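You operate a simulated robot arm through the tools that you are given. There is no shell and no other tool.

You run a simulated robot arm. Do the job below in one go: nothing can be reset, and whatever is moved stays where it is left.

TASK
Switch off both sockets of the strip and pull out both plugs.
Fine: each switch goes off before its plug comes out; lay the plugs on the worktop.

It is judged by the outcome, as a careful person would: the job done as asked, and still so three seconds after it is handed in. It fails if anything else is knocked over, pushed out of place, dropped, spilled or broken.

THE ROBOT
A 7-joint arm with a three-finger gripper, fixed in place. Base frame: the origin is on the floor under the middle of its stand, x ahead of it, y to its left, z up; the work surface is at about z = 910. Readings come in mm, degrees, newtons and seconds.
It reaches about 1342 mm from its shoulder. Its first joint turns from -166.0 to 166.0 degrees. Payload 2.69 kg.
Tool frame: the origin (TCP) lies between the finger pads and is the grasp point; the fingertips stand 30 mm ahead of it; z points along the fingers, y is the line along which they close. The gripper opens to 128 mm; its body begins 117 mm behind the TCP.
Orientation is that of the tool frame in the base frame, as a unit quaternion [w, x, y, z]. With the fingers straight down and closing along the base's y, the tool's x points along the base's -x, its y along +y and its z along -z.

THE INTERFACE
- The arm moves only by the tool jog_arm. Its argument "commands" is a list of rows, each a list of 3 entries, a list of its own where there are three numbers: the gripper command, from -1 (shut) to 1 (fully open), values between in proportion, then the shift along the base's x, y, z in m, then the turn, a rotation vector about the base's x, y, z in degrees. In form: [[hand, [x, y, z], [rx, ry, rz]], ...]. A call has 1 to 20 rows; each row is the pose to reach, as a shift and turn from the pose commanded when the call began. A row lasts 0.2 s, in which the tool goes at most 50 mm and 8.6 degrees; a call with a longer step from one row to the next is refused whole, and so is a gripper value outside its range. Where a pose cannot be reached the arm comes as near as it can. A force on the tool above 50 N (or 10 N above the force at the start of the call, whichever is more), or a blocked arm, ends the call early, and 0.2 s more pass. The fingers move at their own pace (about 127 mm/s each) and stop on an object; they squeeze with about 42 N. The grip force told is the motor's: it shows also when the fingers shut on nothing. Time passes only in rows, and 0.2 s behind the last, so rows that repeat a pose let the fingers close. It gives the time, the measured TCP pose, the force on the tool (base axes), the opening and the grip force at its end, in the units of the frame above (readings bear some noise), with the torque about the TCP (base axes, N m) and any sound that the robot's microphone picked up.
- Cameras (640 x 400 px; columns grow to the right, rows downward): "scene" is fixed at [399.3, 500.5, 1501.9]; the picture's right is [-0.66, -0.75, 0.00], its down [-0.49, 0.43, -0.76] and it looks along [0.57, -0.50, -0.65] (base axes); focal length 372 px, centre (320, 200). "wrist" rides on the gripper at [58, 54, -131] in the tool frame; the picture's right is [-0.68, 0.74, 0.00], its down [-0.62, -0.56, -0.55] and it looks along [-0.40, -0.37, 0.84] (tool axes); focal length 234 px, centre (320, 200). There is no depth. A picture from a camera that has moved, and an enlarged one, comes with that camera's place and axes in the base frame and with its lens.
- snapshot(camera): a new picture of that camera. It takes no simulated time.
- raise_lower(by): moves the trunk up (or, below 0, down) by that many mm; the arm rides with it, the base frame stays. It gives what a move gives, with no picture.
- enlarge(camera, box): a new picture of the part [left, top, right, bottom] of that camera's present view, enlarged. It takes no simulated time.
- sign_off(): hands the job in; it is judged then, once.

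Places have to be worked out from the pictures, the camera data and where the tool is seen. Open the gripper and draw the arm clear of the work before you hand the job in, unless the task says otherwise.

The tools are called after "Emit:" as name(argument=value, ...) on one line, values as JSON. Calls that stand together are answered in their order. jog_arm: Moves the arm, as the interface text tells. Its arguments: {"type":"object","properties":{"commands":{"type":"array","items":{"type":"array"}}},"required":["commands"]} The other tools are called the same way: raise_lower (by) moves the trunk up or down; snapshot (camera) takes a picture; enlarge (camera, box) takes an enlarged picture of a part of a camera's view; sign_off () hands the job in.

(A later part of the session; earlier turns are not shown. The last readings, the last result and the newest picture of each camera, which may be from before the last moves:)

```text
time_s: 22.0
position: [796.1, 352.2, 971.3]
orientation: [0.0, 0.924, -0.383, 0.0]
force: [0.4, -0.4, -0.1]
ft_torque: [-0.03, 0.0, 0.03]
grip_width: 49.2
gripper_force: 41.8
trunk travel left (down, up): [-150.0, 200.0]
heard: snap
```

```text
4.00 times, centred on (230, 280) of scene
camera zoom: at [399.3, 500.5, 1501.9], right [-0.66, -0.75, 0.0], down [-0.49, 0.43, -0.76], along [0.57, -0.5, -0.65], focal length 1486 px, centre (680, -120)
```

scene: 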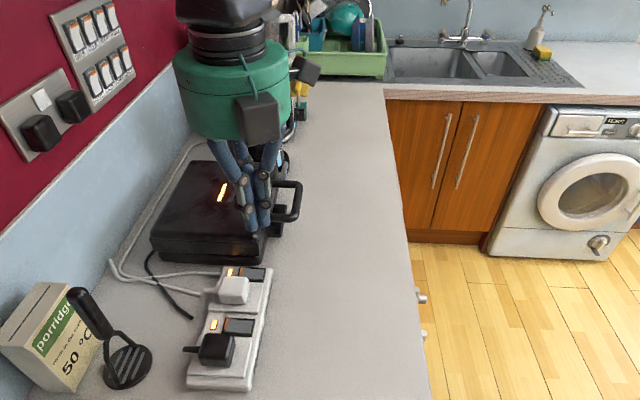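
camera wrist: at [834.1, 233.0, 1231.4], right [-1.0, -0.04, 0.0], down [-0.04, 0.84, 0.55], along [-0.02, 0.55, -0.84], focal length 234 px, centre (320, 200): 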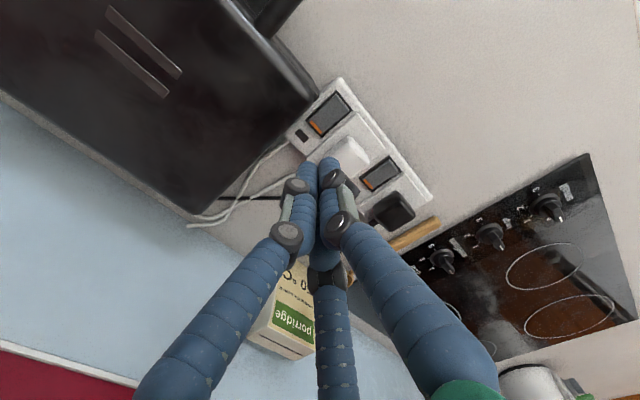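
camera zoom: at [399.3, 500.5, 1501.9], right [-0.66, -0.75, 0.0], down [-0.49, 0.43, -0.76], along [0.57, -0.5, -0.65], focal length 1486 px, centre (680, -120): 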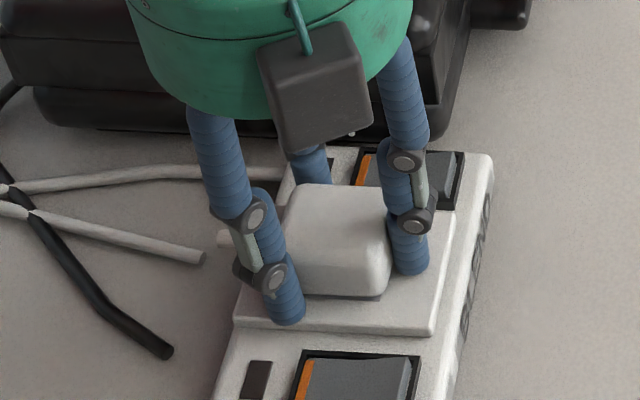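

The grip is at 49 mm and 42 N, but the microphone heard a "snap". I'll inspect closely before doing anything else.

Emit:
enlarge(camera="wrist", box=[270, 100, 390, 200])

Emit:
enlarge(camera="scene", box=[205, 260, 275, 320])

Emit:
snapshot(camera="scene")

Emit:
snapshot(camera="wrist")

```text
4.00 times, centred on (330, 150) of wrist
camera zoom: at [801.1, 272.7, 1102.1], right [-1.0, -0.04, 0.0], down [-0.04, 0.84, 0.55], along [-0.02, 0.55, -0.84], focal length 937 px, centre (280, 400)
```

zoom: 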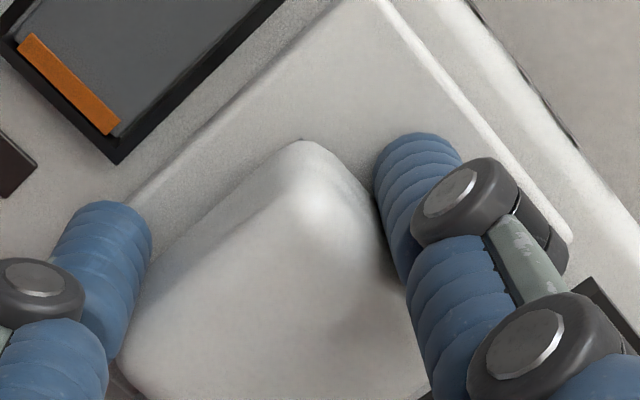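

```text
6.67 times, centred on (240, 290) of scene
camera zoom: at [399.3, 500.5, 1501.9], right [-0.66, -0.75, 0.0], down [-0.49, 0.43, -0.76], along [0.57, -0.5, -0.65], focal length 2477 px, centre (853, -400)
```

zoom: 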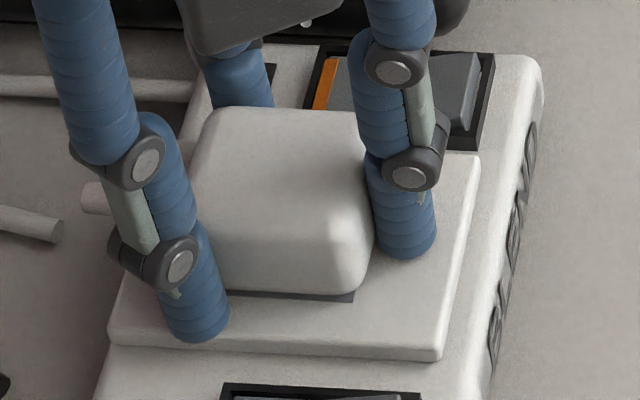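

```text
taken
```

scene: 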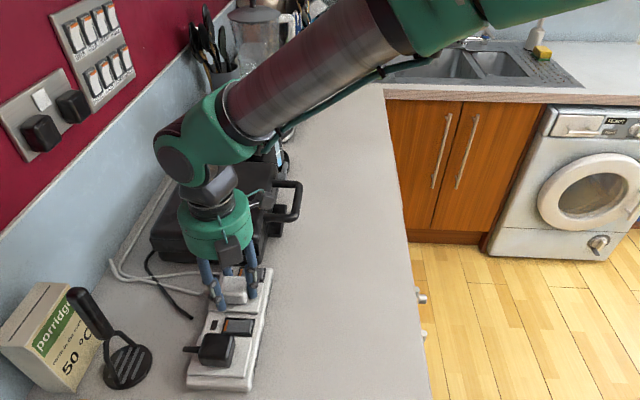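

```text
taken
camera wrist: at [801.1, 272.7, 1102.1], right [-1.0, -0.04, 0.0], down [-0.04, 0.84, 0.55], along [-0.02, 0.55, -0.84], focal length 234 px, centre (320, 200)
```

wrist: 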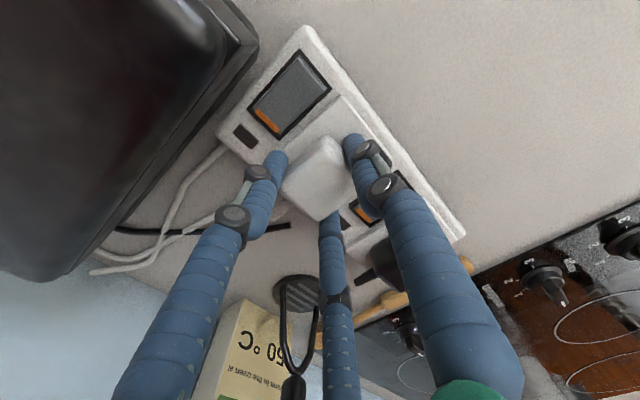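

Nothing visible is broken or shifted: the plug, strip and cables look unchanged and both lights remain dark. I'll keep the squeeze and start a slow straight pull upward, watching the force.

Emit:
jog_arm(commands=[[-0.6, [0, 0, 0], [0, 0, 0]], [-0.6, [0, 0, 0.002], [0, 0, 0]], [-0.6, [0, 0, 0.004], [0, 0, 0]], [-0.6, [0, 0, 0.006], [0, 0, 0]], [-0.6, [0, 0, 0.008], [0, 0, 0]]])

Emit:
enlarge(camera="scene", box=[170, 230, 290, 330])

Emit:
enlarge(camera="wrist", box=[200, 60, 440, 280])

```text
time_s: 23.2
position: [796.1, 352.1, 980.3]
orientation: [0.0, 0.924, -0.382, 0.001]
force: [0.5, -0.3, -0.6]
ft_torque: [-0.02, 0.02, 0.01]
grip_width: 48.8
gripper_force: 41.7
trunk travel left (down, up): [-150.0, 200.0]
```

```text
4.00 times, centred on (230, 280) of scene
camera zoom: at [399.3, 500.5, 1501.9], right [-0.66, -0.75, 0.0], down [-0.49, 0.43, -0.76], along [0.57, -0.5, -0.65], focal length 1486 px, centre (680, -120)
```

zoom: 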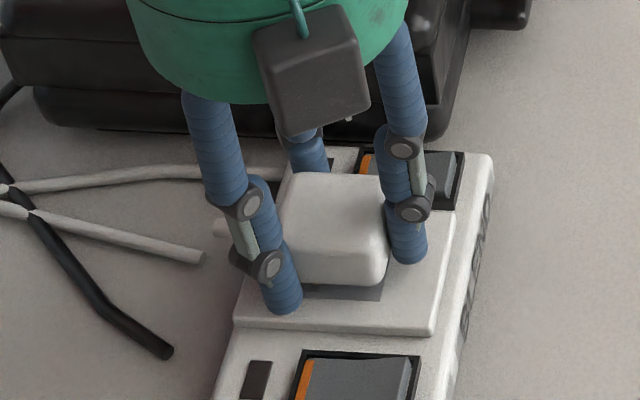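

```text
1.82 times, centred on (320, 170) of wrist
camera zoom: at [800.9, 272.7, 1110.6], right [-1.0, -0.04, 0.0], down [-0.04, 0.84, 0.55], along [-0.02, 0.55, -0.84], focal length 426 px, centre (320, 254)
```

zoom: 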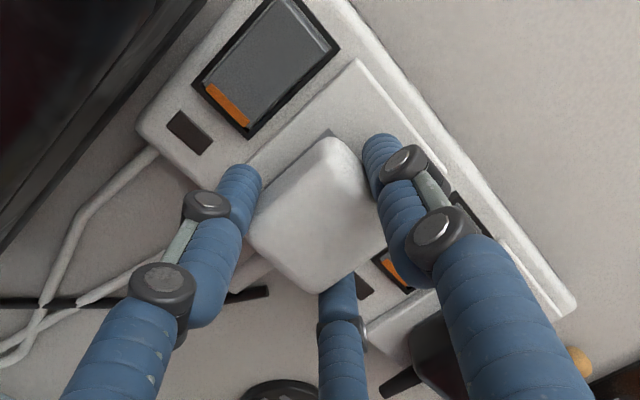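

The plug is rising with the hand and there's hardly any resistance. I'll continue straight up until the pins are clear.

Emit:
jog_arm(commands=[[-0.6, [0, 0, 0.004], [0, 0, 0]], [-0.6, [0, 0, 0.008], [0, 0, 0]], [-0.6, [0, 0, 0.013], [0, 0, 0]], [-0.6, [0, 0, 0.02], [0, 0, 0]], [-0.6, [0, 0, 0.03], [0, 0, 0]], [-0.6, [0, 0, 0.045], [0, 0, 0]], [-0.6, [0, 0, 0.06], [0, 0, 0]], [-0.6, [0, 0, 0.07], [0, 0, 0]], [-0.6, [0, 0, 0.07], [0, 0, 0]]])

Emit:
enlarge(camera="scene", box=[150, 200, 310, 340])

Emit:
snapshot(camera="wrist")

```text
time_s: 25.2
position: [796.1, 351.4, 1048.9]
orientation: [0.0, 0.924, -0.382, 0.0]
force: [-1.0, -0.8, -0.5]
ft_torque: [0.02, 0.0, 0.03]
grip_width: 48.7
gripper_force: 41.7
trunk travel left (down, up): [-150.0, 200.0]
```

```text
2.86 times, centred on (230, 270) of scene
camera zoom: at [399.3, 500.5, 1501.9], right [-0.66, -0.75, 0.0], down [-0.49, 0.43, -0.76], along [0.57, -0.5, -0.65], focal length 1062 px, centre (577, 0)
```

zoom: 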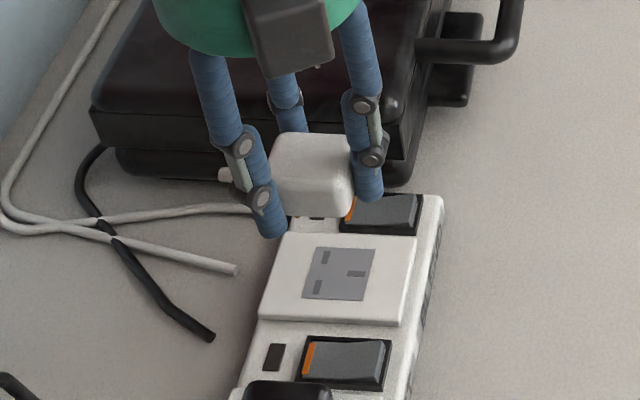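

```text
taken
camera wrist: at [801.0, 272.7, 1180.1], right [-1.0, -0.04, 0.0], down [-0.04, 0.84, 0.55], along [-0.02, 0.55, -0.84], focal length 234 px, centre (320, 200)
```

wrist: 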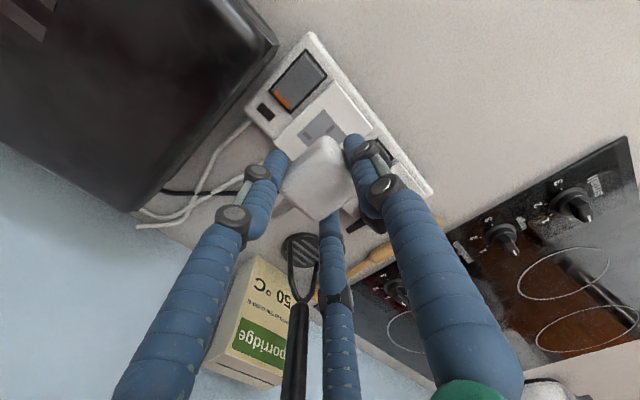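

The white plug is out, leaving an empty socket. I'll look closely at its underside to see how it should be set down.

Emit:
enlarge(camera="scene", box=[195, 235, 265, 295])

Emit:
enlarge(camera="wrist", box=[250, 100, 400, 250])

```text
6.67 times, centred on (230, 265) of scene
camera zoom: at [399.3, 500.5, 1501.9], right [-0.66, -0.75, 0.0], down [-0.49, 0.43, -0.76], along [0.57, -0.5, -0.65], focal length 2477 px, centre (920, -233)
```

zoom: 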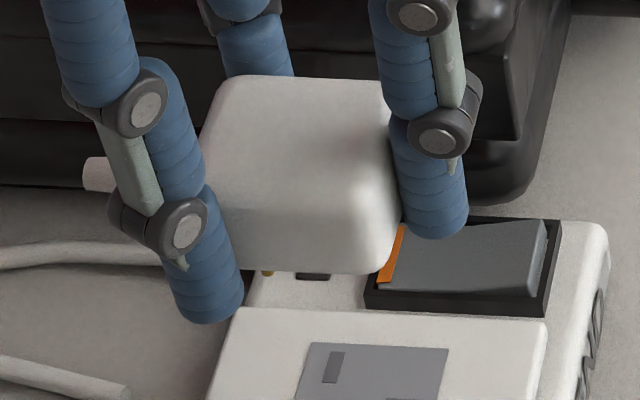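

```text
2.67 times, centred on (325, 175) of wrist
camera zoom: at [801.0, 272.7, 1180.1], right [-1.0, -0.04, 0.0], down [-0.04, 0.84, 0.55], along [-0.02, 0.55, -0.84], focal length 624 px, centre (307, 267)
```

zoom: 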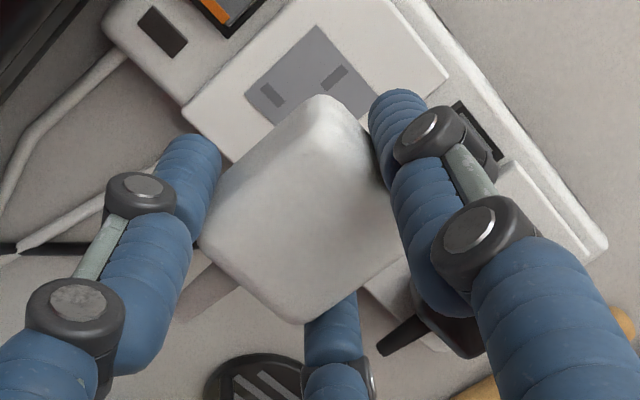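

A brass pin tip is visible under the plug, so it has pins below its base. I'll carry it to the clear worktop in front of the strip, at about (707, 240), and lower it part way.

Emit:
jog_arm(commands=[[-0.6, [-0.008, -0.01, 0.005], [0, 0, 0]], [-0.6, [-0.024, -0.03, 0.01], [0, 0, 0]], [-0.6, [-0.044, -0.055, 0.01], [0, 0, 0]], [-0.6, [-0.064, -0.08, 0.01], [0, 0, 0]], [-0.6, [-0.08, -0.1, 0.005], [0, 0, 0]], [-0.6, [-0.0895, -0.1113, 0], [0, 0, 0]], [-0.6, [-0.0895, -0.1113, -0.015], [0, 0, 0]], [-0.6, [-0.0895, -0.1113, -0.035], [0, 0, 0]], [-0.6, [-0.0895, -0.1113, -0.05], [0, 0, 0]], [-0.6, [-0.0895, -0.1113, -0.06], [0, 0, 0]], [-0.6, [-0.0895, -0.1113, -0.06], [0, 0, 0]]])

Emit:
enlarge(camera="scene", box=[240, 200, 420, 360])

Emit:
snapshot(camera="wrist")

```text
time_s: 27.6
position: [707.4, 240.3, 989.0]
orientation: [0.0, 0.924, -0.383, 0.0]
force: [-0.9, -0.4, -1.0]
ft_torque: [-0.04, 0.04, 0.02]
grip_width: 48.7
gripper_force: 41.9
trunk travel left (down, up): [-150.0, 200.0]
```

```text
2.50 times, centred on (330, 280) of scene
camera zoom: at [399.3, 500.5, 1501.9], right [-0.66, -0.75, 0.0], down [-0.49, 0.43, -0.76], along [0.57, -0.5, -0.65], focal length 929 px, centre (295, 0)
```

zoom: 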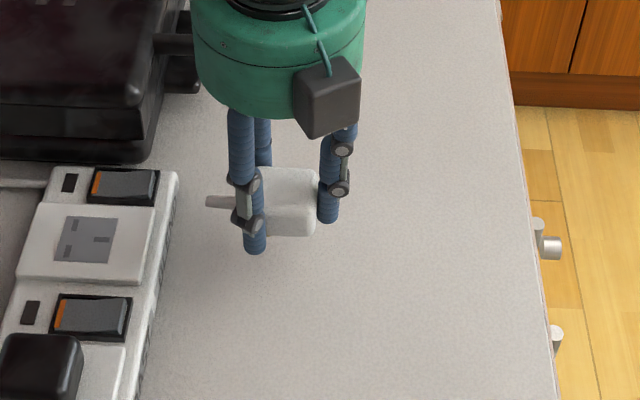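

```text
taken
camera wrist: at [711.8, 161.8, 1120.0], right [-1.0, -0.04, 0.0], down [-0.04, 0.84, 0.55], along [-0.02, 0.55, -0.84], focal length 234 px, centre (320, 200)
```

wrist: 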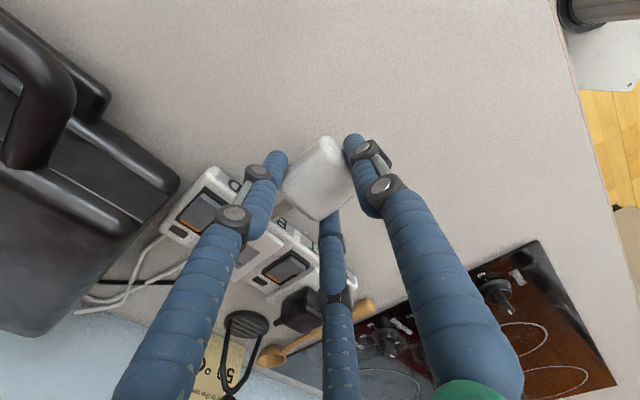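

The plug hangs over clear worktop. I'll lower slowly, feeling for contact.

Emit:
jog_arm(commands=[[-0.6, [0, 0, -0.006], [0, 0, 0]], [-0.6, [0, 0, -0.012], [0, 0, 0]], [-0.6, [0, 0, -0.017], [0, 0, 0]], [-0.6, [0, 0, -0.02], [0, 0, 0]], [-0.6, [0, 0, -0.022], [0, 0, 0]]])

Emit:
enlarge(camera="scene", box=[280, 240, 350, 310])

```text
time_s: 28.8
position: [706.9, 241.7, 967.2]
orientation: [-0.001, 0.924, -0.383, -0.001]
force: [0.4, 0.9, -1.2]
ft_torque: [-0.01, -0.02, -0.02]
grip_width: 48.5
gripper_force: 42.0
trunk travel left (down, up): [-150.0, 200.0]
```

```text
5.71 times, centred on (315, 275) of scene
camera zoom: at [399.3, 500.5, 1501.9], right [-0.66, -0.75, 0.0], down [-0.49, 0.43, -0.76], along [0.57, -0.5, -0.65], focal length 2123 px, centre (349, -229)
```

zoom: 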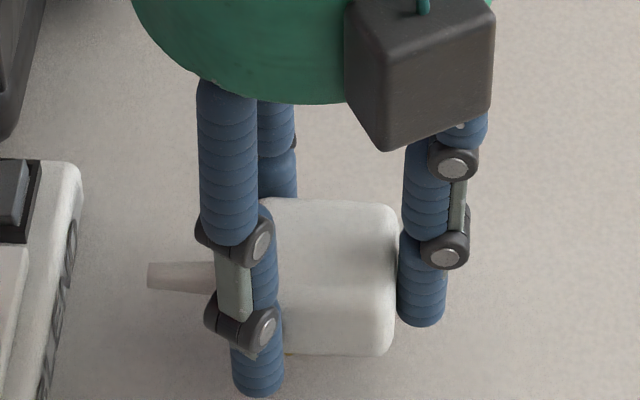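

There's no contact yet at TCP z≈967. I'll keep lowering in 2 mm steps.

Emit:
jog_arm(commands=[[-0.6, [0, 0, -0.002], [0, 0, 0]], [-0.6, [0, 0, -0.004], [0, 0, 0]], [-0.6, [0, 0, -0.006], [0, 0, 0]], [-0.6, [0, 0, -0.008], [0, 0, 0]]])

Emit:
enlarge(camera="scene", box=[280, 240, 350, 310])

```text
time_s: 29.8
position: [706.9, 240.5, 957.7]
orientation: [0.0, 0.924, -0.383, 0.0]
force: [0.3, 0.2, -1.8]
ft_torque: [0.0, -0.02, 0.01]
grip_width: 48.5
gripper_force: 41.8
trunk travel left (down, up): [-150.0, 200.0]
```

```text
5.71 times, centred on (315, 275) of scene
camera zoom: at [399.3, 500.5, 1501.9], right [-0.66, -0.75, 0.0], down [-0.49, 0.43, -0.76], along [0.57, -0.5, -0.65], focal length 2123 px, centre (349, -229)
```

zoom: 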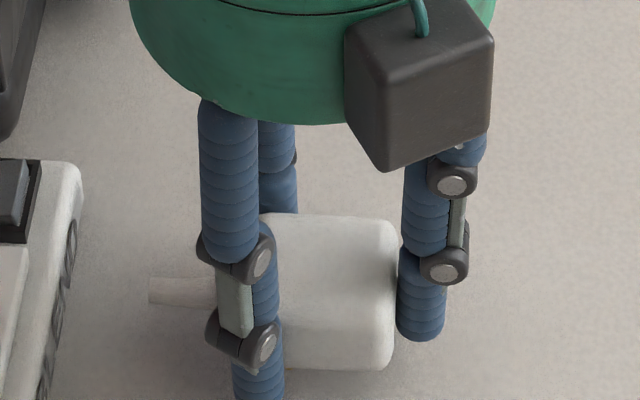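

Still no contact at z≈958. I'll continue down in 2 mm steps.

Emit:
jog_arm(commands=[[-0.6, [0, 0, -0.002], [0, 0, 0]], [-0.6, [0, 0, -0.004], [0, 0, 0]], [-0.6, [0, 0, -0.006], [0, 0, 0]], [-0.6, [0, 0, -0.006], [0, 0, 0]]])

Emit:
enlarge(camera="scene", box=[280, 240, 350, 310])

```text
time_s: 30.8
position: [707.1, 241.7, 953.8]
orientation: [0.0, 0.924, -0.382, 0.0]
force: [0.6, 0.6, -0.9]
ft_torque: [0.0, -0.01, 0.0]
grip_width: 48.6
gripper_force: 41.7
trunk travel left (down, up): [-150.0, 200.0]
```

```text
5.71 times, centred on (315, 275) of scene
camera zoom: at [399.3, 500.5, 1501.9], right [-0.66, -0.75, 0.0], down [-0.49, 0.43, -0.76], along [0.57, -0.5, -0.65], focal length 2123 px, centre (349, -229)
```

zoom: 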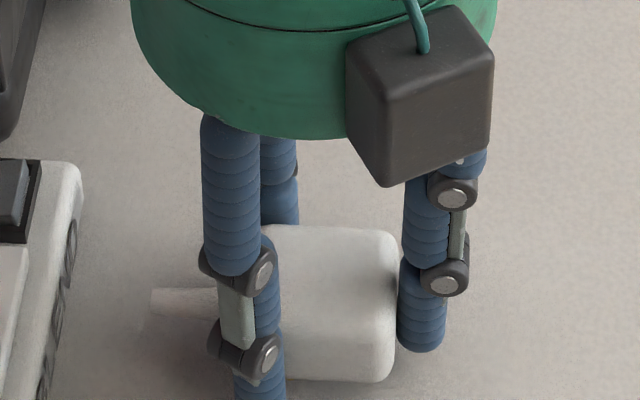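

No contact yet, though the shadows are converging. I'll continue down with smaller steps.

Emit:
jog_arm(commands=[[-0.6, [0, 0, -0.0015], [0, 0, 0]], [-0.6, [0, 0, -0.003], [0, 0, 0]], [-0.6, [0, 0, -0.0045], [0, 0, 0]], [-0.6, [0, 0, -0.0045], [0, 0, 0]]])

Emit:
enlarge(camera="scene", box=[280, 240, 350, 310])

Emit:
enlarge(camera="wrist", box=[230, 90, 410, 260])

```text
time_s: 31.8
position: [706.9, 239.8, 949.3]
orientation: [0.0, 0.924, -0.382, 0.001]
force: [1.1, -0.2, -0.7]
ft_torque: [0.0, -0.01, 0.05]
grip_width: 48.9
gripper_force: 41.8
trunk travel left (down, up): [-150.0, 200.0]
```

```text
5.71 times, centred on (315, 275) of scene
camera zoom: at [399.3, 500.5, 1501.9], right [-0.66, -0.75, 0.0], down [-0.49, 0.43, -0.76], along [0.57, -0.5, -0.65], focal length 2123 px, centre (349, -229)
```

zoom: 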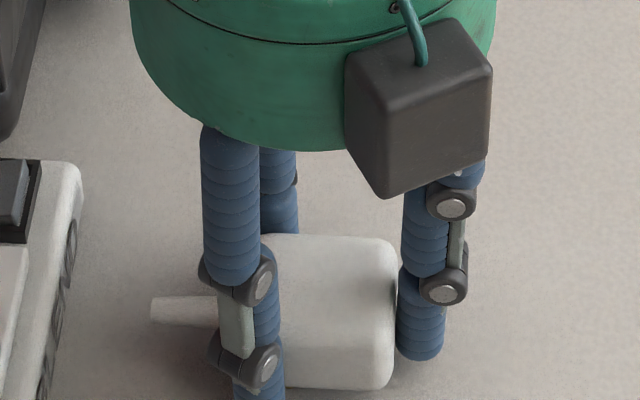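

```text
2.35 times, centred on (320, 175) of wrist
camera zoom: at [711.5, 162.1, 1079.8], right [-1.0, -0.04, 0.0], down [-0.04, 0.84, 0.55], along [-0.02, 0.55, -0.84], focal length 551 px, centre (320, 259)
```

zoom: 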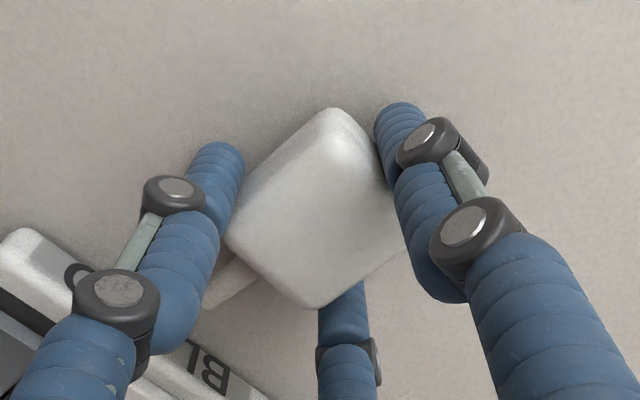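

The plug's base looks nearly on the worktop. I'll go down a bit more, in 1.5 mm steps.

Emit:
jog_arm(commands=[[-0.6, [0, 0, -0.0015], [0, 0, 0]], [-0.6, [0, 0, -0.003], [0, 0, 0]], [-0.6, [0, 0, -0.003], [0, 0, 0]]])

Emit:
enlarge(camera="scene", box=[280, 240, 350, 310])

```text
time_s: 32.6
position: [705.6, 239.9, 946.9]
orientation: [0.0, 0.924, -0.383, 0.001]
force: [-0.3, -0.2, -0.8]
ft_torque: [0.0, -0.02, -0.02]
grip_width: 48.5
gripper_force: 42.3
trunk travel left (down, up): [-150.0, 200.0]
```

```text
5.71 times, centred on (315, 275) of scene
camera zoom: at [399.3, 500.5, 1501.9], right [-0.66, -0.75, 0.0], down [-0.49, 0.43, -0.76], along [0.57, -0.5, -0.65], focal length 2123 px, centre (349, -229)
```

zoom: 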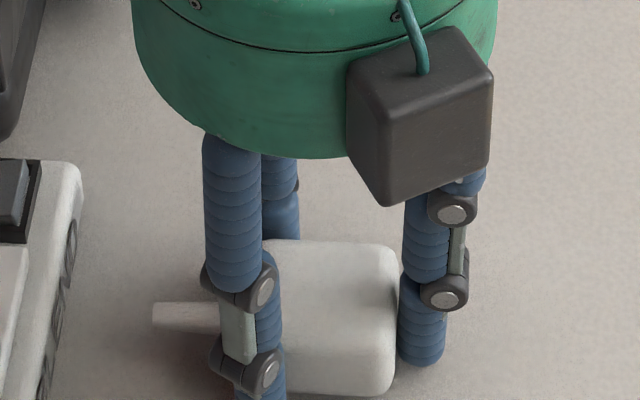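

Still no force, so I'll continue another 3 mm.

Emit:
jog_arm(commands=[[-0.6, [0, 0, -0.001], [0, 0, 0]], [-0.6, [0, 0, -0.002], [0, 0, 0]], [-0.6, [0, 0, -0.003], [0, 0, 0]], [-0.6, [0, 0, -0.003], [0, 0, 0]]])

Emit:
enlarge(camera="scene", box=[280, 250, 350, 320])

```text
time_s: 33.6
position: [705.8, 239.6, 943.3]
orientation: [0.0, 0.924, -0.383, 0.0]
force: [0.7, -0.3, -0.6]
ft_torque: [0.0, 0.04, 0.0]
grip_width: 48.7
gripper_force: 42.5
trunk travel left (down, up): [-150.0, 200.0]
```

```text
5.71 times, centred on (315, 285) of scene
camera zoom: at [399.3, 500.5, 1501.9], right [-0.66, -0.75, 0.0], down [-0.49, 0.43, -0.76], along [0.57, -0.5, -0.65], focal length 2123 px, centre (349, -286)
```

zoom: 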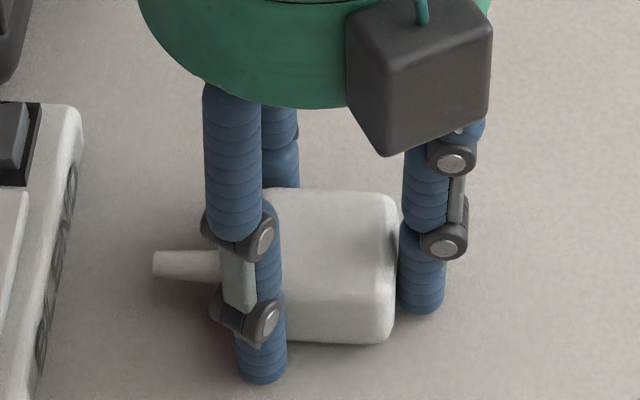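

Still no contact. By my estimate the base is a few mm above the worktop, so I'll continue in 1 mm steps.

Emit:
jog_arm(commands=[[-0.6, [0, 0, -0.001], [0, 0, 0]], [-0.6, [0, 0, -0.002], [0, 0, 0]], [-0.6, [0, 0, -0.003], [0, 0, 0]], [-0.6, [0, 0, -0.003], [0, 0, 0]]])

Emit:
enlarge(camera="scene", box=[280, 250, 350, 320])

Emit:
enlarge(camera="wrist", box=[230, 90, 410, 260])

```text
time_s: 34.6
position: [707.2, 241.7, 941.0]
orientation: [-0.001, 0.924, -0.383, 0.001]
force: [-3.9, -0.4, 11.3]
ft_torque: [-0.18, 0.31, -0.03]
grip_width: 48.7
gripper_force: 42.3
trunk travel left (down, up): [-150.0, 200.0]
```

```text
5.71 times, centred on (315, 285) of scene
camera zoom: at [399.3, 500.5, 1501.9], right [-0.66, -0.75, 0.0], down [-0.49, 0.43, -0.76], along [0.57, -0.5, -0.65], focal length 2123 px, centre (349, -286)
```

zoom: 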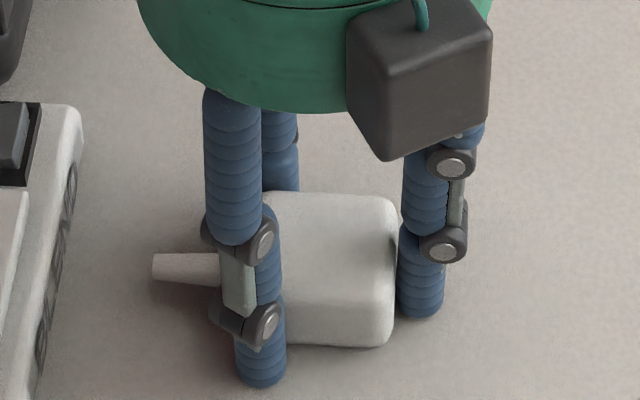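

```text
2.35 times, centred on (320, 175) of wrist
camera zoom: at [711.3, 161.9, 1071.8], right [-1.0, -0.04, 0.0], down [-0.04, 0.84, 0.55], along [-0.02, 0.55, -0.84], focal length 551 px, centre (320, 259)
```

zoom: 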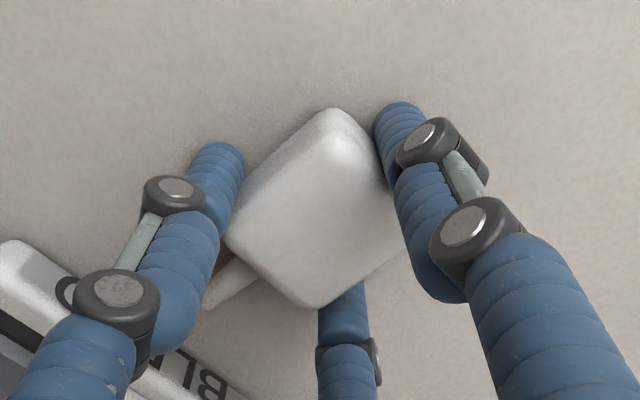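

Contact at about 11 N, so the plug is down. I'll ease up about 1 mm and open the fingers gently.

Emit:
jog_arm(commands=[[-0.6, [0, 0, 0.0012], [0, 0, 0]], [-0.3, [0, 0, 0.0012], [0, 0, 0]], [-0.24, [0, 0, 0.0012], [0, 0, 0]], [-0.2, [0, 0, 0.0012], [0, 0, 0]], [-0.15, [0, 0, 0.0012], [0, 0, 0]], [-0.1, [0, 0, 0.0012], [0, 0, 0]], [0.0, [0, 0, 0.0012], [0, 0, 0]], [0.2, [0, 0, 0.0012], [0, 0, 0]], [0.2, [0, 0, 0.0012], [0, 0, 0]]])

Emit:
enlarge(camera="scene", box=[280, 250, 350, 320])

Emit:
enlarge(camera="wrist", box=[230, 90, 410, 260])

```text
time_s: 36.6
position: [707.5, 240.6, 940.4]
orientation: [0.0, 0.924, -0.383, 0.0]
force: [-0.3, 0.4, -0.5]
ft_torque: [0.01, 0.01, 0.03]
grip_width: 76.8
gripper_force: 0.0
trunk travel left (down, up): [-150.0, 200.0]
```

```text
5.71 times, centred on (315, 285) of scene
camera zoom: at [399.3, 500.5, 1501.9], right [-0.66, -0.75, 0.0], down [-0.49, 0.43, -0.76], along [0.57, -0.5, -0.65], focal length 2123 px, centre (349, -286)
```

zoom: 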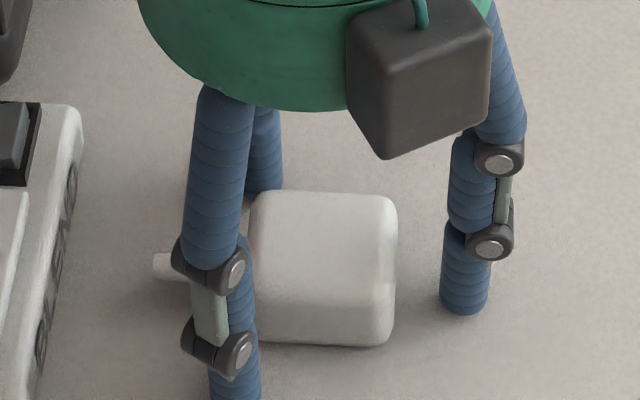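

```text
2.35 times, centred on (320, 175) of wrist
camera zoom: at [711.7, 161.6, 1071.9], right [-1.0, -0.04, 0.0], down [-0.04, 0.84, 0.55], along [-0.02, 0.55, -0.84], focal length 551 px, centre (320, 259)
```

zoom: 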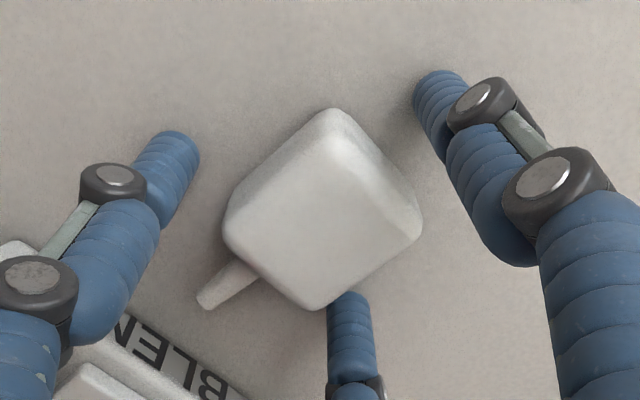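

The plug rests upright on the worktop, free of the fingers. I'll lift straight up.

Emit:
jog_arm(commands=[[0.25, [0, 0, 0.008], [0, 0, 0]], [0.25, [0, 0, 0.02], [0, 0, 0]], [0.25, [0, 0, 0.04], [0, 0, 0]], [0.25, [0, 0, 0.065], [0, 0, 0]], [0.2, [0, 0, 0.09], [0, 0, 0]], [0.2, [0, 0, 0.11], [0, 0, 0]], [0.2, [0, 0, 0.12], [0, 0, 0]], [0.2, [0, 0, 0.12], [0, 0, 0]]])

Emit:
enlarge(camera="scene", box=[180, 220, 360, 400])

Emit:
snapshot(camera="wrist")

```text
time_s: 38.4
position: [708.1, 240.1, 1060.9]
orientation: [0.0, 0.924, -0.383, 0.0]
force: [-0.6, 0.1, -0.1]
ft_torque: [-0.02, 0.01, -0.02]
grip_width: 76.9
gripper_force: 0.0
trunk travel left (down, up): [-150.0, 200.0]
```

```text
2.22 times, centred on (270, 310) of scene
camera zoom: at [399.3, 500.5, 1501.9], right [-0.66, -0.75, 0.0], down [-0.49, 0.43, -0.76], along [0.57, -0.5, -0.65], focal length 826 px, centre (431, -44)
```

zoom: 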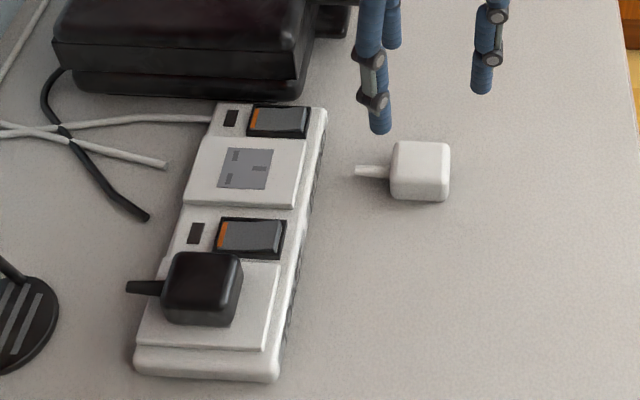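

```text
taken
camera wrist: at [712.0, 161.9, 1191.8], right [-1.0, -0.04, 0.0], down [-0.04, 0.84, 0.55], along [-0.02, 0.55, -0.84], focal length 234 px, centre (320, 200)
```

wrist: 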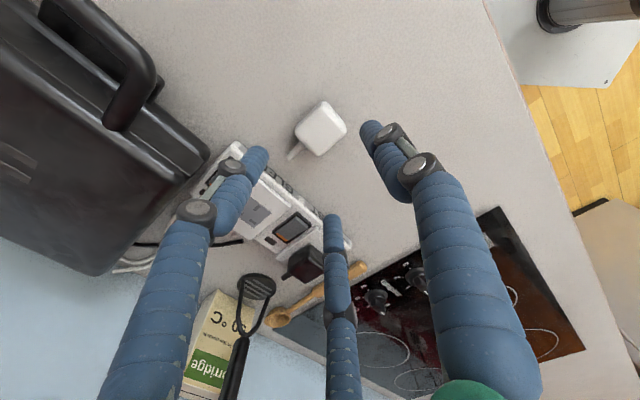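

The white plug is standing on the clear worktop and the strip hasn't moved. Next I'll move above the black plug, expected at (719, 430) from the same switch-to-plug offset.

Emit:
jog_arm(commands=[[0.2, [0.001, 0.012, 0], [0, 0, 0]], [0.2, [0.002, 0.035, 0], [0, 0, 0]], [0.2, [0.004, 0.065, 0], [0, 0, 0]], [0.2, [0.006, 0.095, 0], [0, 0, 0]], [0.2, [0.008, 0.125, 0], [0, 0, 0]], [0.2, [0.01, 0.155, 0], [0, 0, 0]], [0.2, [0.0115, 0.178, -0.005], [0, 0, 0]], [0.2, [0.0121, 0.1893, -0.01], [0, 0, 0]], [0.2, [0.0121, 0.1893, -0.01], [0, 0, 0]]])

Emit:
enlarge(camera="wrist", box=[200, 60, 440, 280])

Emit:
enlarge(camera="scene", box=[130, 240, 310, 400])

Emit:
snapshot(camera="wrist")

```text
time_s: 40.4
position: [718.1, 429.8, 1051.6]
orientation: [-0.001, 0.924, -0.383, 0.001]
force: [0.3, 0.1, 0.0]
ft_torque: [0.02, 0.05, -0.02]
grip_width: 76.9
gripper_force: 0.0
trunk travel left (down, up): [-150.0, 200.0]
```

```text
1.82 times, centred on (320, 170) of wrist
camera zoom: at [723.4, 351.1, 1182.0], right [-1.0, -0.04, 0.0], down [-0.04, 0.84, 0.55], along [-0.02, 0.55, -0.84], focal length 426 px, centre (320, 254)
```

zoom: 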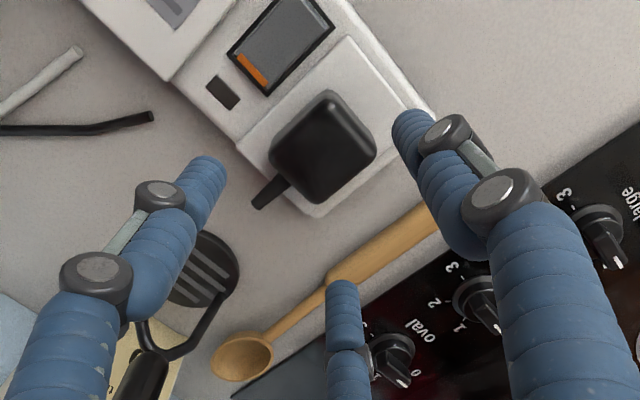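

```text
2.50 times, centred on (220, 320) of scene
camera zoom: at [399.3, 500.5, 1501.9], right [-0.66, -0.75, 0.0], down [-0.49, 0.43, -0.76], along [0.57, -0.5, -0.65], focal length 929 px, centre (570, -100)
```

zoom: 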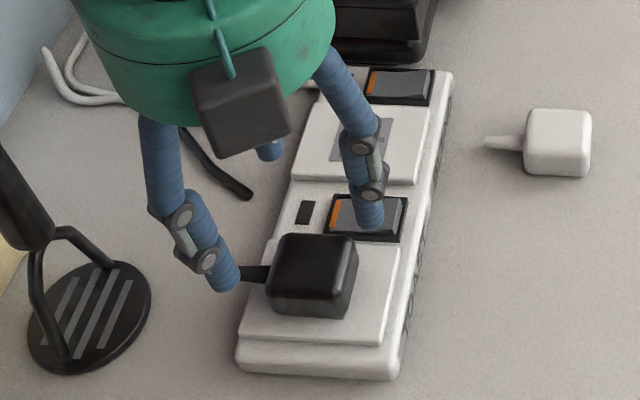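

```text
taken
camera wrist: at [723.4, 351.1, 1182.0], right [-1.0, -0.04, 0.0], down [-0.04, 0.84, 0.55], along [-0.02, 0.55, -0.84], focal length 234 px, centre (320, 200)
```

wrist: 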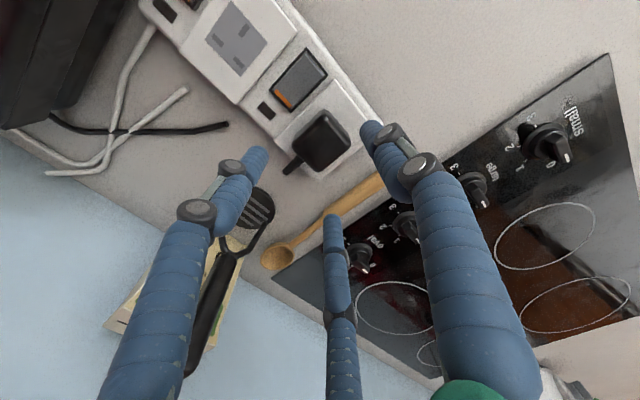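

The black plug's position relative to the hand matches the white one's almost exactly. The masher, spoon and hob lie clear, so I'll descend.

Emit:
jog_arm(commands=[[0.2, [0, 0, -0.015], [0, 0, 0]], [0.2, [0, 0, -0.03], [0, 0, 0]], [0.2, [0, 0, -0.045], [0, 0, 0]], [0.2, [0, 0, -0.056], [0, 0, 0]], [0.2, [0, 0, -0.066], [0, 0, 0]], [0.2, [0, 0, -0.066], [0, 0, 0]]])

Emit:
enlarge(camera="wrist", box=[200, 60, 440, 280])

Emit:
enlarge(camera="scene", box=[150, 280, 290, 400])

```text
time_s: 41.8
position: [719.4, 429.8, 985.2]
orientation: [-0.001, 0.924, -0.383, 0.0]
force: [0.0, 0.1, 0.1]
ft_torque: [-0.01, 0.01, 0.01]
grip_width: 76.9
gripper_force: 0.0
trunk travel left (down, up): [-150.0, 200.0]
```

```text
1.82 times, centred on (320, 170) of wrist
camera zoom: at [723.7, 350.8, 1116.3], right [-1.0, -0.04, 0.0], down [-0.04, 0.84, 0.55], along [-0.02, 0.55, -0.84], focal length 426 px, centre (320, 254)
```

zoom: 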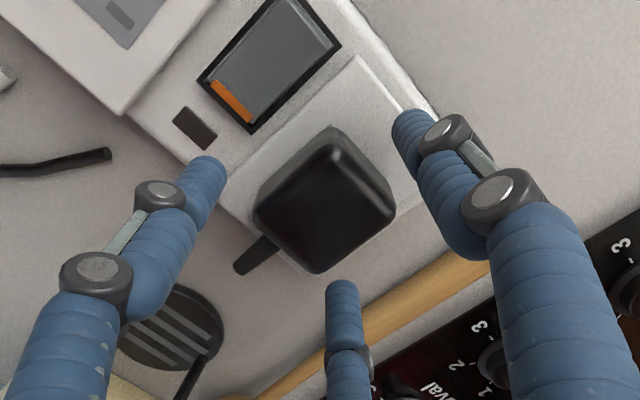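

```text
3.33 times, centred on (220, 340) of scene
camera zoom: at [399.3, 500.5, 1501.9], right [-0.66, -0.75, 0.0], down [-0.49, 0.43, -0.76], along [0.57, -0.5, -0.65], focal length 1239 px, centre (653, -267)
```

zoom: 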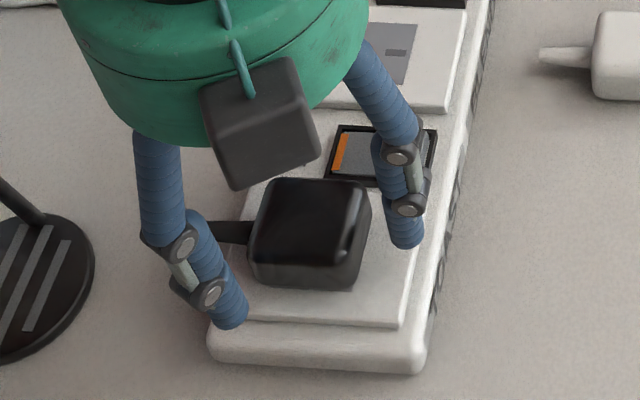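

Alignment matches the earlier grasp. I'll descend the last 13 mm and then close gradually.

Emit:
jog_arm(commands=[[0.2, [0, 0, -0.006], [0, 0, 0]], [0.2, [0, 0, -0.011], [0, 0, 0]], [0.2, [0, 0, -0.0136], [0, 0, 0]], [0.2, [0, 0, -0.0136], [0, 0, 0]]])

Emit:
enlarge(camera="wrist", box=[200, 60, 440, 280])

```text
time_s: 42.8
position: [718.3, 429.6, 970.6]
orientation: [0.0, 0.924, -0.382, 0.001]
force: [0.2, 0.2, 0.4]
ft_torque: [0.01, -0.03, -0.01]
grip_width: 76.8
gripper_force: 0.1
trunk travel left (down, up): [-150.0, 200.0]
```

```text
1.82 times, centred on (320, 170) of wrist
camera zoom: at [723.8, 351.0, 1102.3], right [-1.0, -0.04, 0.0], down [-0.04, 0.84, 0.55], along [-0.02, 0.55, -0.84], focal length 426 px, centre (320, 254)
```

zoom: 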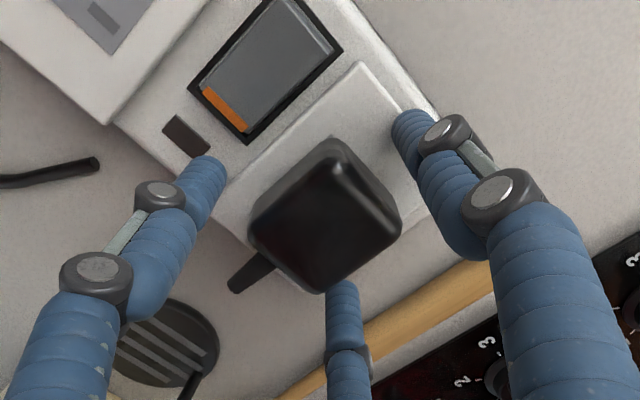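

The view matches the white plug's grasp pose, with no contact. I'll close gradually.

Emit:
jog_arm(commands=[[0.0, [0, 0, 0], [0, 0, 0]], [-0.1, [0, 0, 0], [0, 0, 0]], [-0.15, [0, 0, 0], [0, 0, 0]], [-0.2, [0, 0, 0], [0, 0, 0]], [-0.24, [0, 0, 0], [0, 0, 0]], [-0.28, [0, 0, 0], [0, 0, 0]], [-0.32, [0, 0, 0], [0, 0, 0]], [-0.36, [0, 0, 0], [0, 0, 0]]])

Emit:
enlarge(camera="wrist", box=[200, 60, 440, 280])

Emit:
enlarge(camera="scene", box=[150, 280, 290, 400])

```text
time_s: 44.6
position: [719.4, 430.0, 970.5]
orientation: [0.0, 0.924, -0.382, 0.0]
force: [-0.2, 0.0, 1.3]
ft_torque: [0.04, 0.0, -0.01]
grip_width: 48.9
gripper_force: 41.9
trunk travel left (down, up): [-150.0, 200.0]
heard: snap
```

```text
1.82 times, centred on (320, 170) of wrist
camera zoom: at [723.8, 351.0, 1102.3], right [-1.0, -0.04, 0.0], down [-0.04, 0.84, 0.55], along [-0.02, 0.55, -0.84], focal length 426 px, centre (320, 254)
```

zoom: 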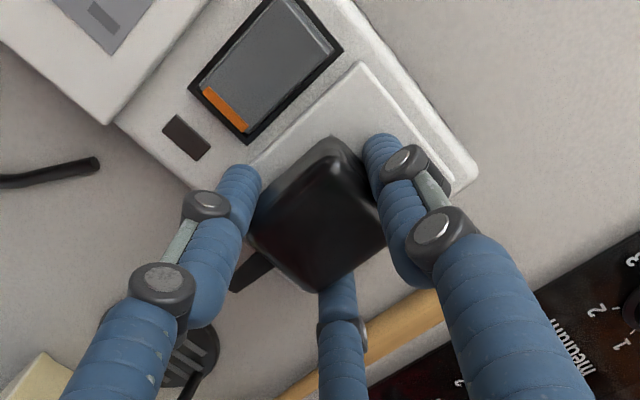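

```text
3.33 times, centred on (220, 340) of scene
camera zoom: at [399.3, 500.5, 1501.9], right [-0.66, -0.75, 0.0], down [-0.49, 0.43, -0.76], along [0.57, -0.5, -0.65], focal length 1239 px, centre (653, -267)
```

zoom: 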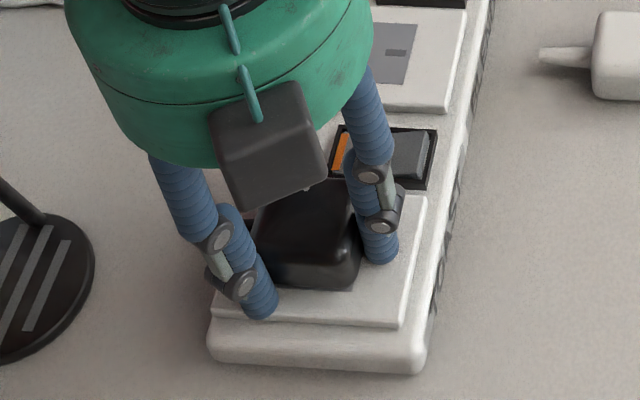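

The grip is the same as before, with the same snap that came before the white plug pulled free. I'll pull straight up slowly.

Emit:
jog_arm(commands=[[-0.6, [0, 0, 0], [0, 0, 0]], [-0.6, [0, 0, 0.002], [0, 0, 0]], [-0.6, [0, 0, 0.004], [0, 0, 0]], [-0.6, [0, 0, 0.008], [0, 0, 0]], [-0.6, [0, 0, 0.012], [0, 0, 0]], [-0.6, [0, 0, 0.018], [0, 0, 0]], [-0.6, [0, 0, 0.028], [0, 0, 0]], [-0.6, [0, 0, 0.04], [0, 0, 0]], [-0.6, [0, 0, 0.055], [0, 0, 0]], [-0.6, [0, 0, 0.07], [0, 0, 0]], [-0.6, [0, 0, 0.08], [0, 0, 0]], [-0.6, [0, 0, 0.08], [0, 0, 0]]])

Emit:
enlarge(camera="scene", box=[150, 240, 330, 400])

Emit:
snapshot(camera="wrist")

```text
time_s: 47.2
position: [718.4, 429.1, 1050.9]
orientation: [0.001, 0.924, -0.383, -0.001]
force: [0.7, -0.4, 0.4]
ft_torque: [0.01, 0.01, -0.01]
grip_width: 48.7
gripper_force: 42.3
trunk travel left (down, up): [-150.0, 200.0]
```

```text
2.50 times, centred on (240, 320) of scene
camera zoom: at [399.3, 500.5, 1501.9], right [-0.66, -0.75, 0.0], down [-0.49, 0.43, -0.76], along [0.57, -0.5, -0.65], focal length 929 px, centre (520, -100)
```

zoom: 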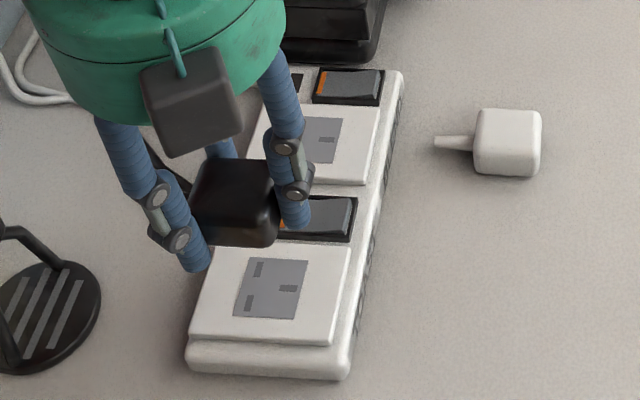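

```text
taken
camera wrist: at [723.6, 350.7, 1182.1], right [-1.0, -0.04, 0.0], down [-0.04, 0.84, 0.55], along [-0.02, 0.55, -0.84], focal length 234 px, centre (320, 200)
```

wrist: 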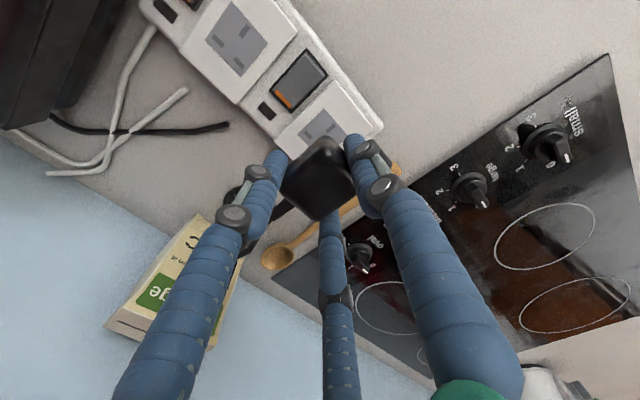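

The black plug is out and both sockets are empty. I'll carry it to clear worktop at about (624, 320), beside the white plug, and lower it most of the way.

Emit:
jog_arm(commands=[[-0.6, [-0.008, -0.01, 0.003], [0, 0, 0]], [-0.6, [-0.024, -0.028, 0.005], [0, 0, 0]], [-0.6, [-0.044, -0.051, 0.005], [0, 0, 0]], [-0.6, [-0.064, -0.074, 0.005], [0, 0, 0]], [-0.6, [-0.084, -0.097, 0.003], [0, 0, 0]], [-0.6, [-0.0948, -0.1094, 0], [0, 0, 0]], [-0.6, [-0.0948, -0.1094, -0.02], [0, 0, 0]], [-0.6, [-0.0948, -0.1094, -0.04], [0, 0, 0]], [-0.6, [-0.0948, -0.1094, -0.06], [0, 0, 0]], [-0.6, [-0.0948, -0.1094, -0.075], [0, 0, 0]], [-0.6, [-0.0948, -0.1094, -0.085], [0, 0, 0]], [-0.6, [-0.0948, -0.1094, -0.085], [0, 0, 0]]])

Emit:
enlarge(camera="scene", box=[220, 220, 420, 400])

Emit:
snapshot(camera="wrist")

```text
time_s: 49.8
position: [624.7, 321.3, 966.1]
orientation: [0.0, 0.924, -0.383, -0.001]
force: [-0.7, 0.0, -1.0]
ft_torque: [-0.01, 0.03, 0.0]
grip_width: 48.5
gripper_force: 41.9
trunk travel left (down, up): [-150.0, 200.0]
```

```text
2.22 times, centred on (320, 310) of scene
camera zoom: at [399.3, 500.5, 1501.9], right [-0.66, -0.75, 0.0], down [-0.49, 0.43, -0.76], along [0.57, -0.5, -0.65], focal length 826 px, centre (320, -44)
```

zoom: 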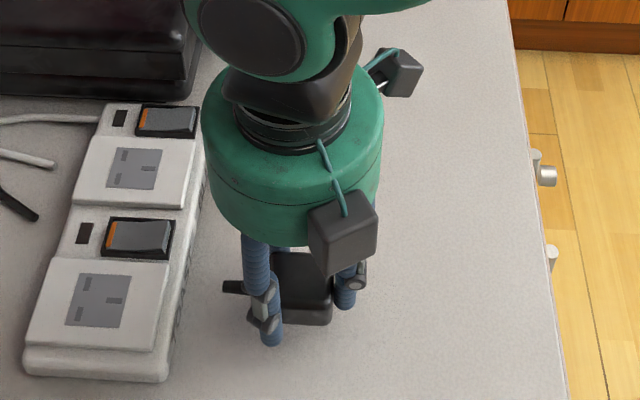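

```text
taken
camera wrist: at [629.6, 241.9, 1097.7], right [-1.0, -0.04, 0.0], down [-0.04, 0.84, 0.55], along [-0.02, 0.55, -0.84], focal length 234 px, centre (320, 200)
```

wrist: 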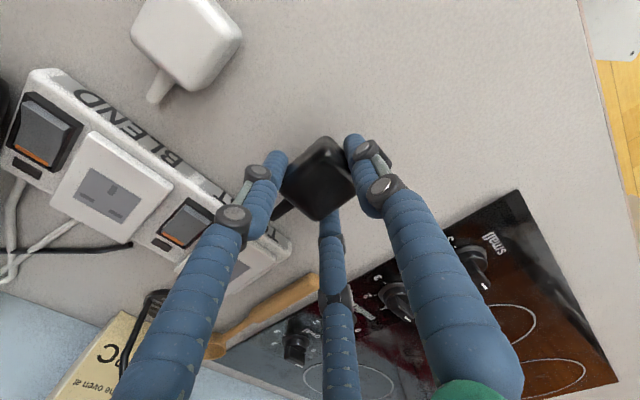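

The spot is clear, with the white plug well to the side. I'll lower to just above the earlier contact height.

Emit:
jog_arm(commands=[[-0.6, [0, 0, -0.005], [0, 0, 0]], [-0.6, [0, 0, -0.01], [0, 0, 0]], [-0.6, [0, 0, -0.015], [0, 0, 0]], [-0.6, [0, 0, -0.019], [0, 0, 0]], [-0.6, [0, 0, -0.022], [0, 0, 0]], [-0.6, [0, 0, -0.022], [0, 0, 0]]])

Emit:
enlarge(camera="scene", box=[280, 290, 360, 380])

```text
time_s: 51.2
position: [623.5, 321.9, 943.4]
orientation: [0.0, 0.924, -0.382, 0.0]
force: [0.0, 0.0, -1.1]
ft_torque: [-0.01, 0.0, 0.0]
grip_width: 48.6
gripper_force: 41.7
trunk travel left (down, up): [-150.0, 200.0]
```

```text
4.44 times, centred on (320, 335) of scene
camera zoom: at [399.3, 500.5, 1501.9], right [-0.66, -0.75, 0.0], down [-0.49, 0.43, -0.76], along [0.57, -0.5, -0.65], focal length 1652 px, centre (320, -400)
```

zoom: 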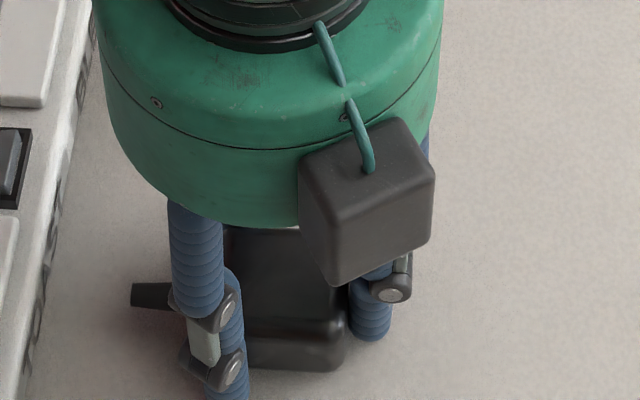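

There's no contact yet at z≈944. I'll take the last few millimetres in 1 mm steps.

Emit:
jog_arm(commands=[[-0.6, [0, 0, -0.001], [0, 0, 0]], [-0.6, [0, 0, -0.002], [0, 0, 0]], [-0.6, [0, 0, -0.003], [0, 0, 0]], [-0.6, [0, 0, -0.003], [0, 0, 0]]])

```text
time_s: 52.2
position: [624.4, 320.4, 940.9]
orientation: [-0.001, 0.924, -0.383, 0.0]
force: [-0.8, 0.3, -0.8]
ft_torque: [-0.01, 0.0, 0.02]
grip_width: 48.7
gripper_force: 42.4
trunk travel left (down, up): [-150.0, 200.0]
```

Still free at a commanded height of 941. I'll go another 2.5 mm.

Emit:
jog_arm(commands=[[-0.6, [0, 0, -0.0008], [0, 0, 0]], [-0.6, [0, 0, -0.0016], [0, 0, 0]], [-0.6, [0, 0, -0.0016], [0, 0, 0]]])

```text
time_s: 53.0
position: [624.5, 319.9, 940.3]
orientation: [-0.002, 0.924, -0.381, 0.0]
force: [-2.2, -1.1, 13.3]
ft_torque: [-0.26, 0.3, 0.01]
grip_width: 48.4
gripper_force: 42.3
trunk travel left (down, up): [-150.0, 200.0]
```

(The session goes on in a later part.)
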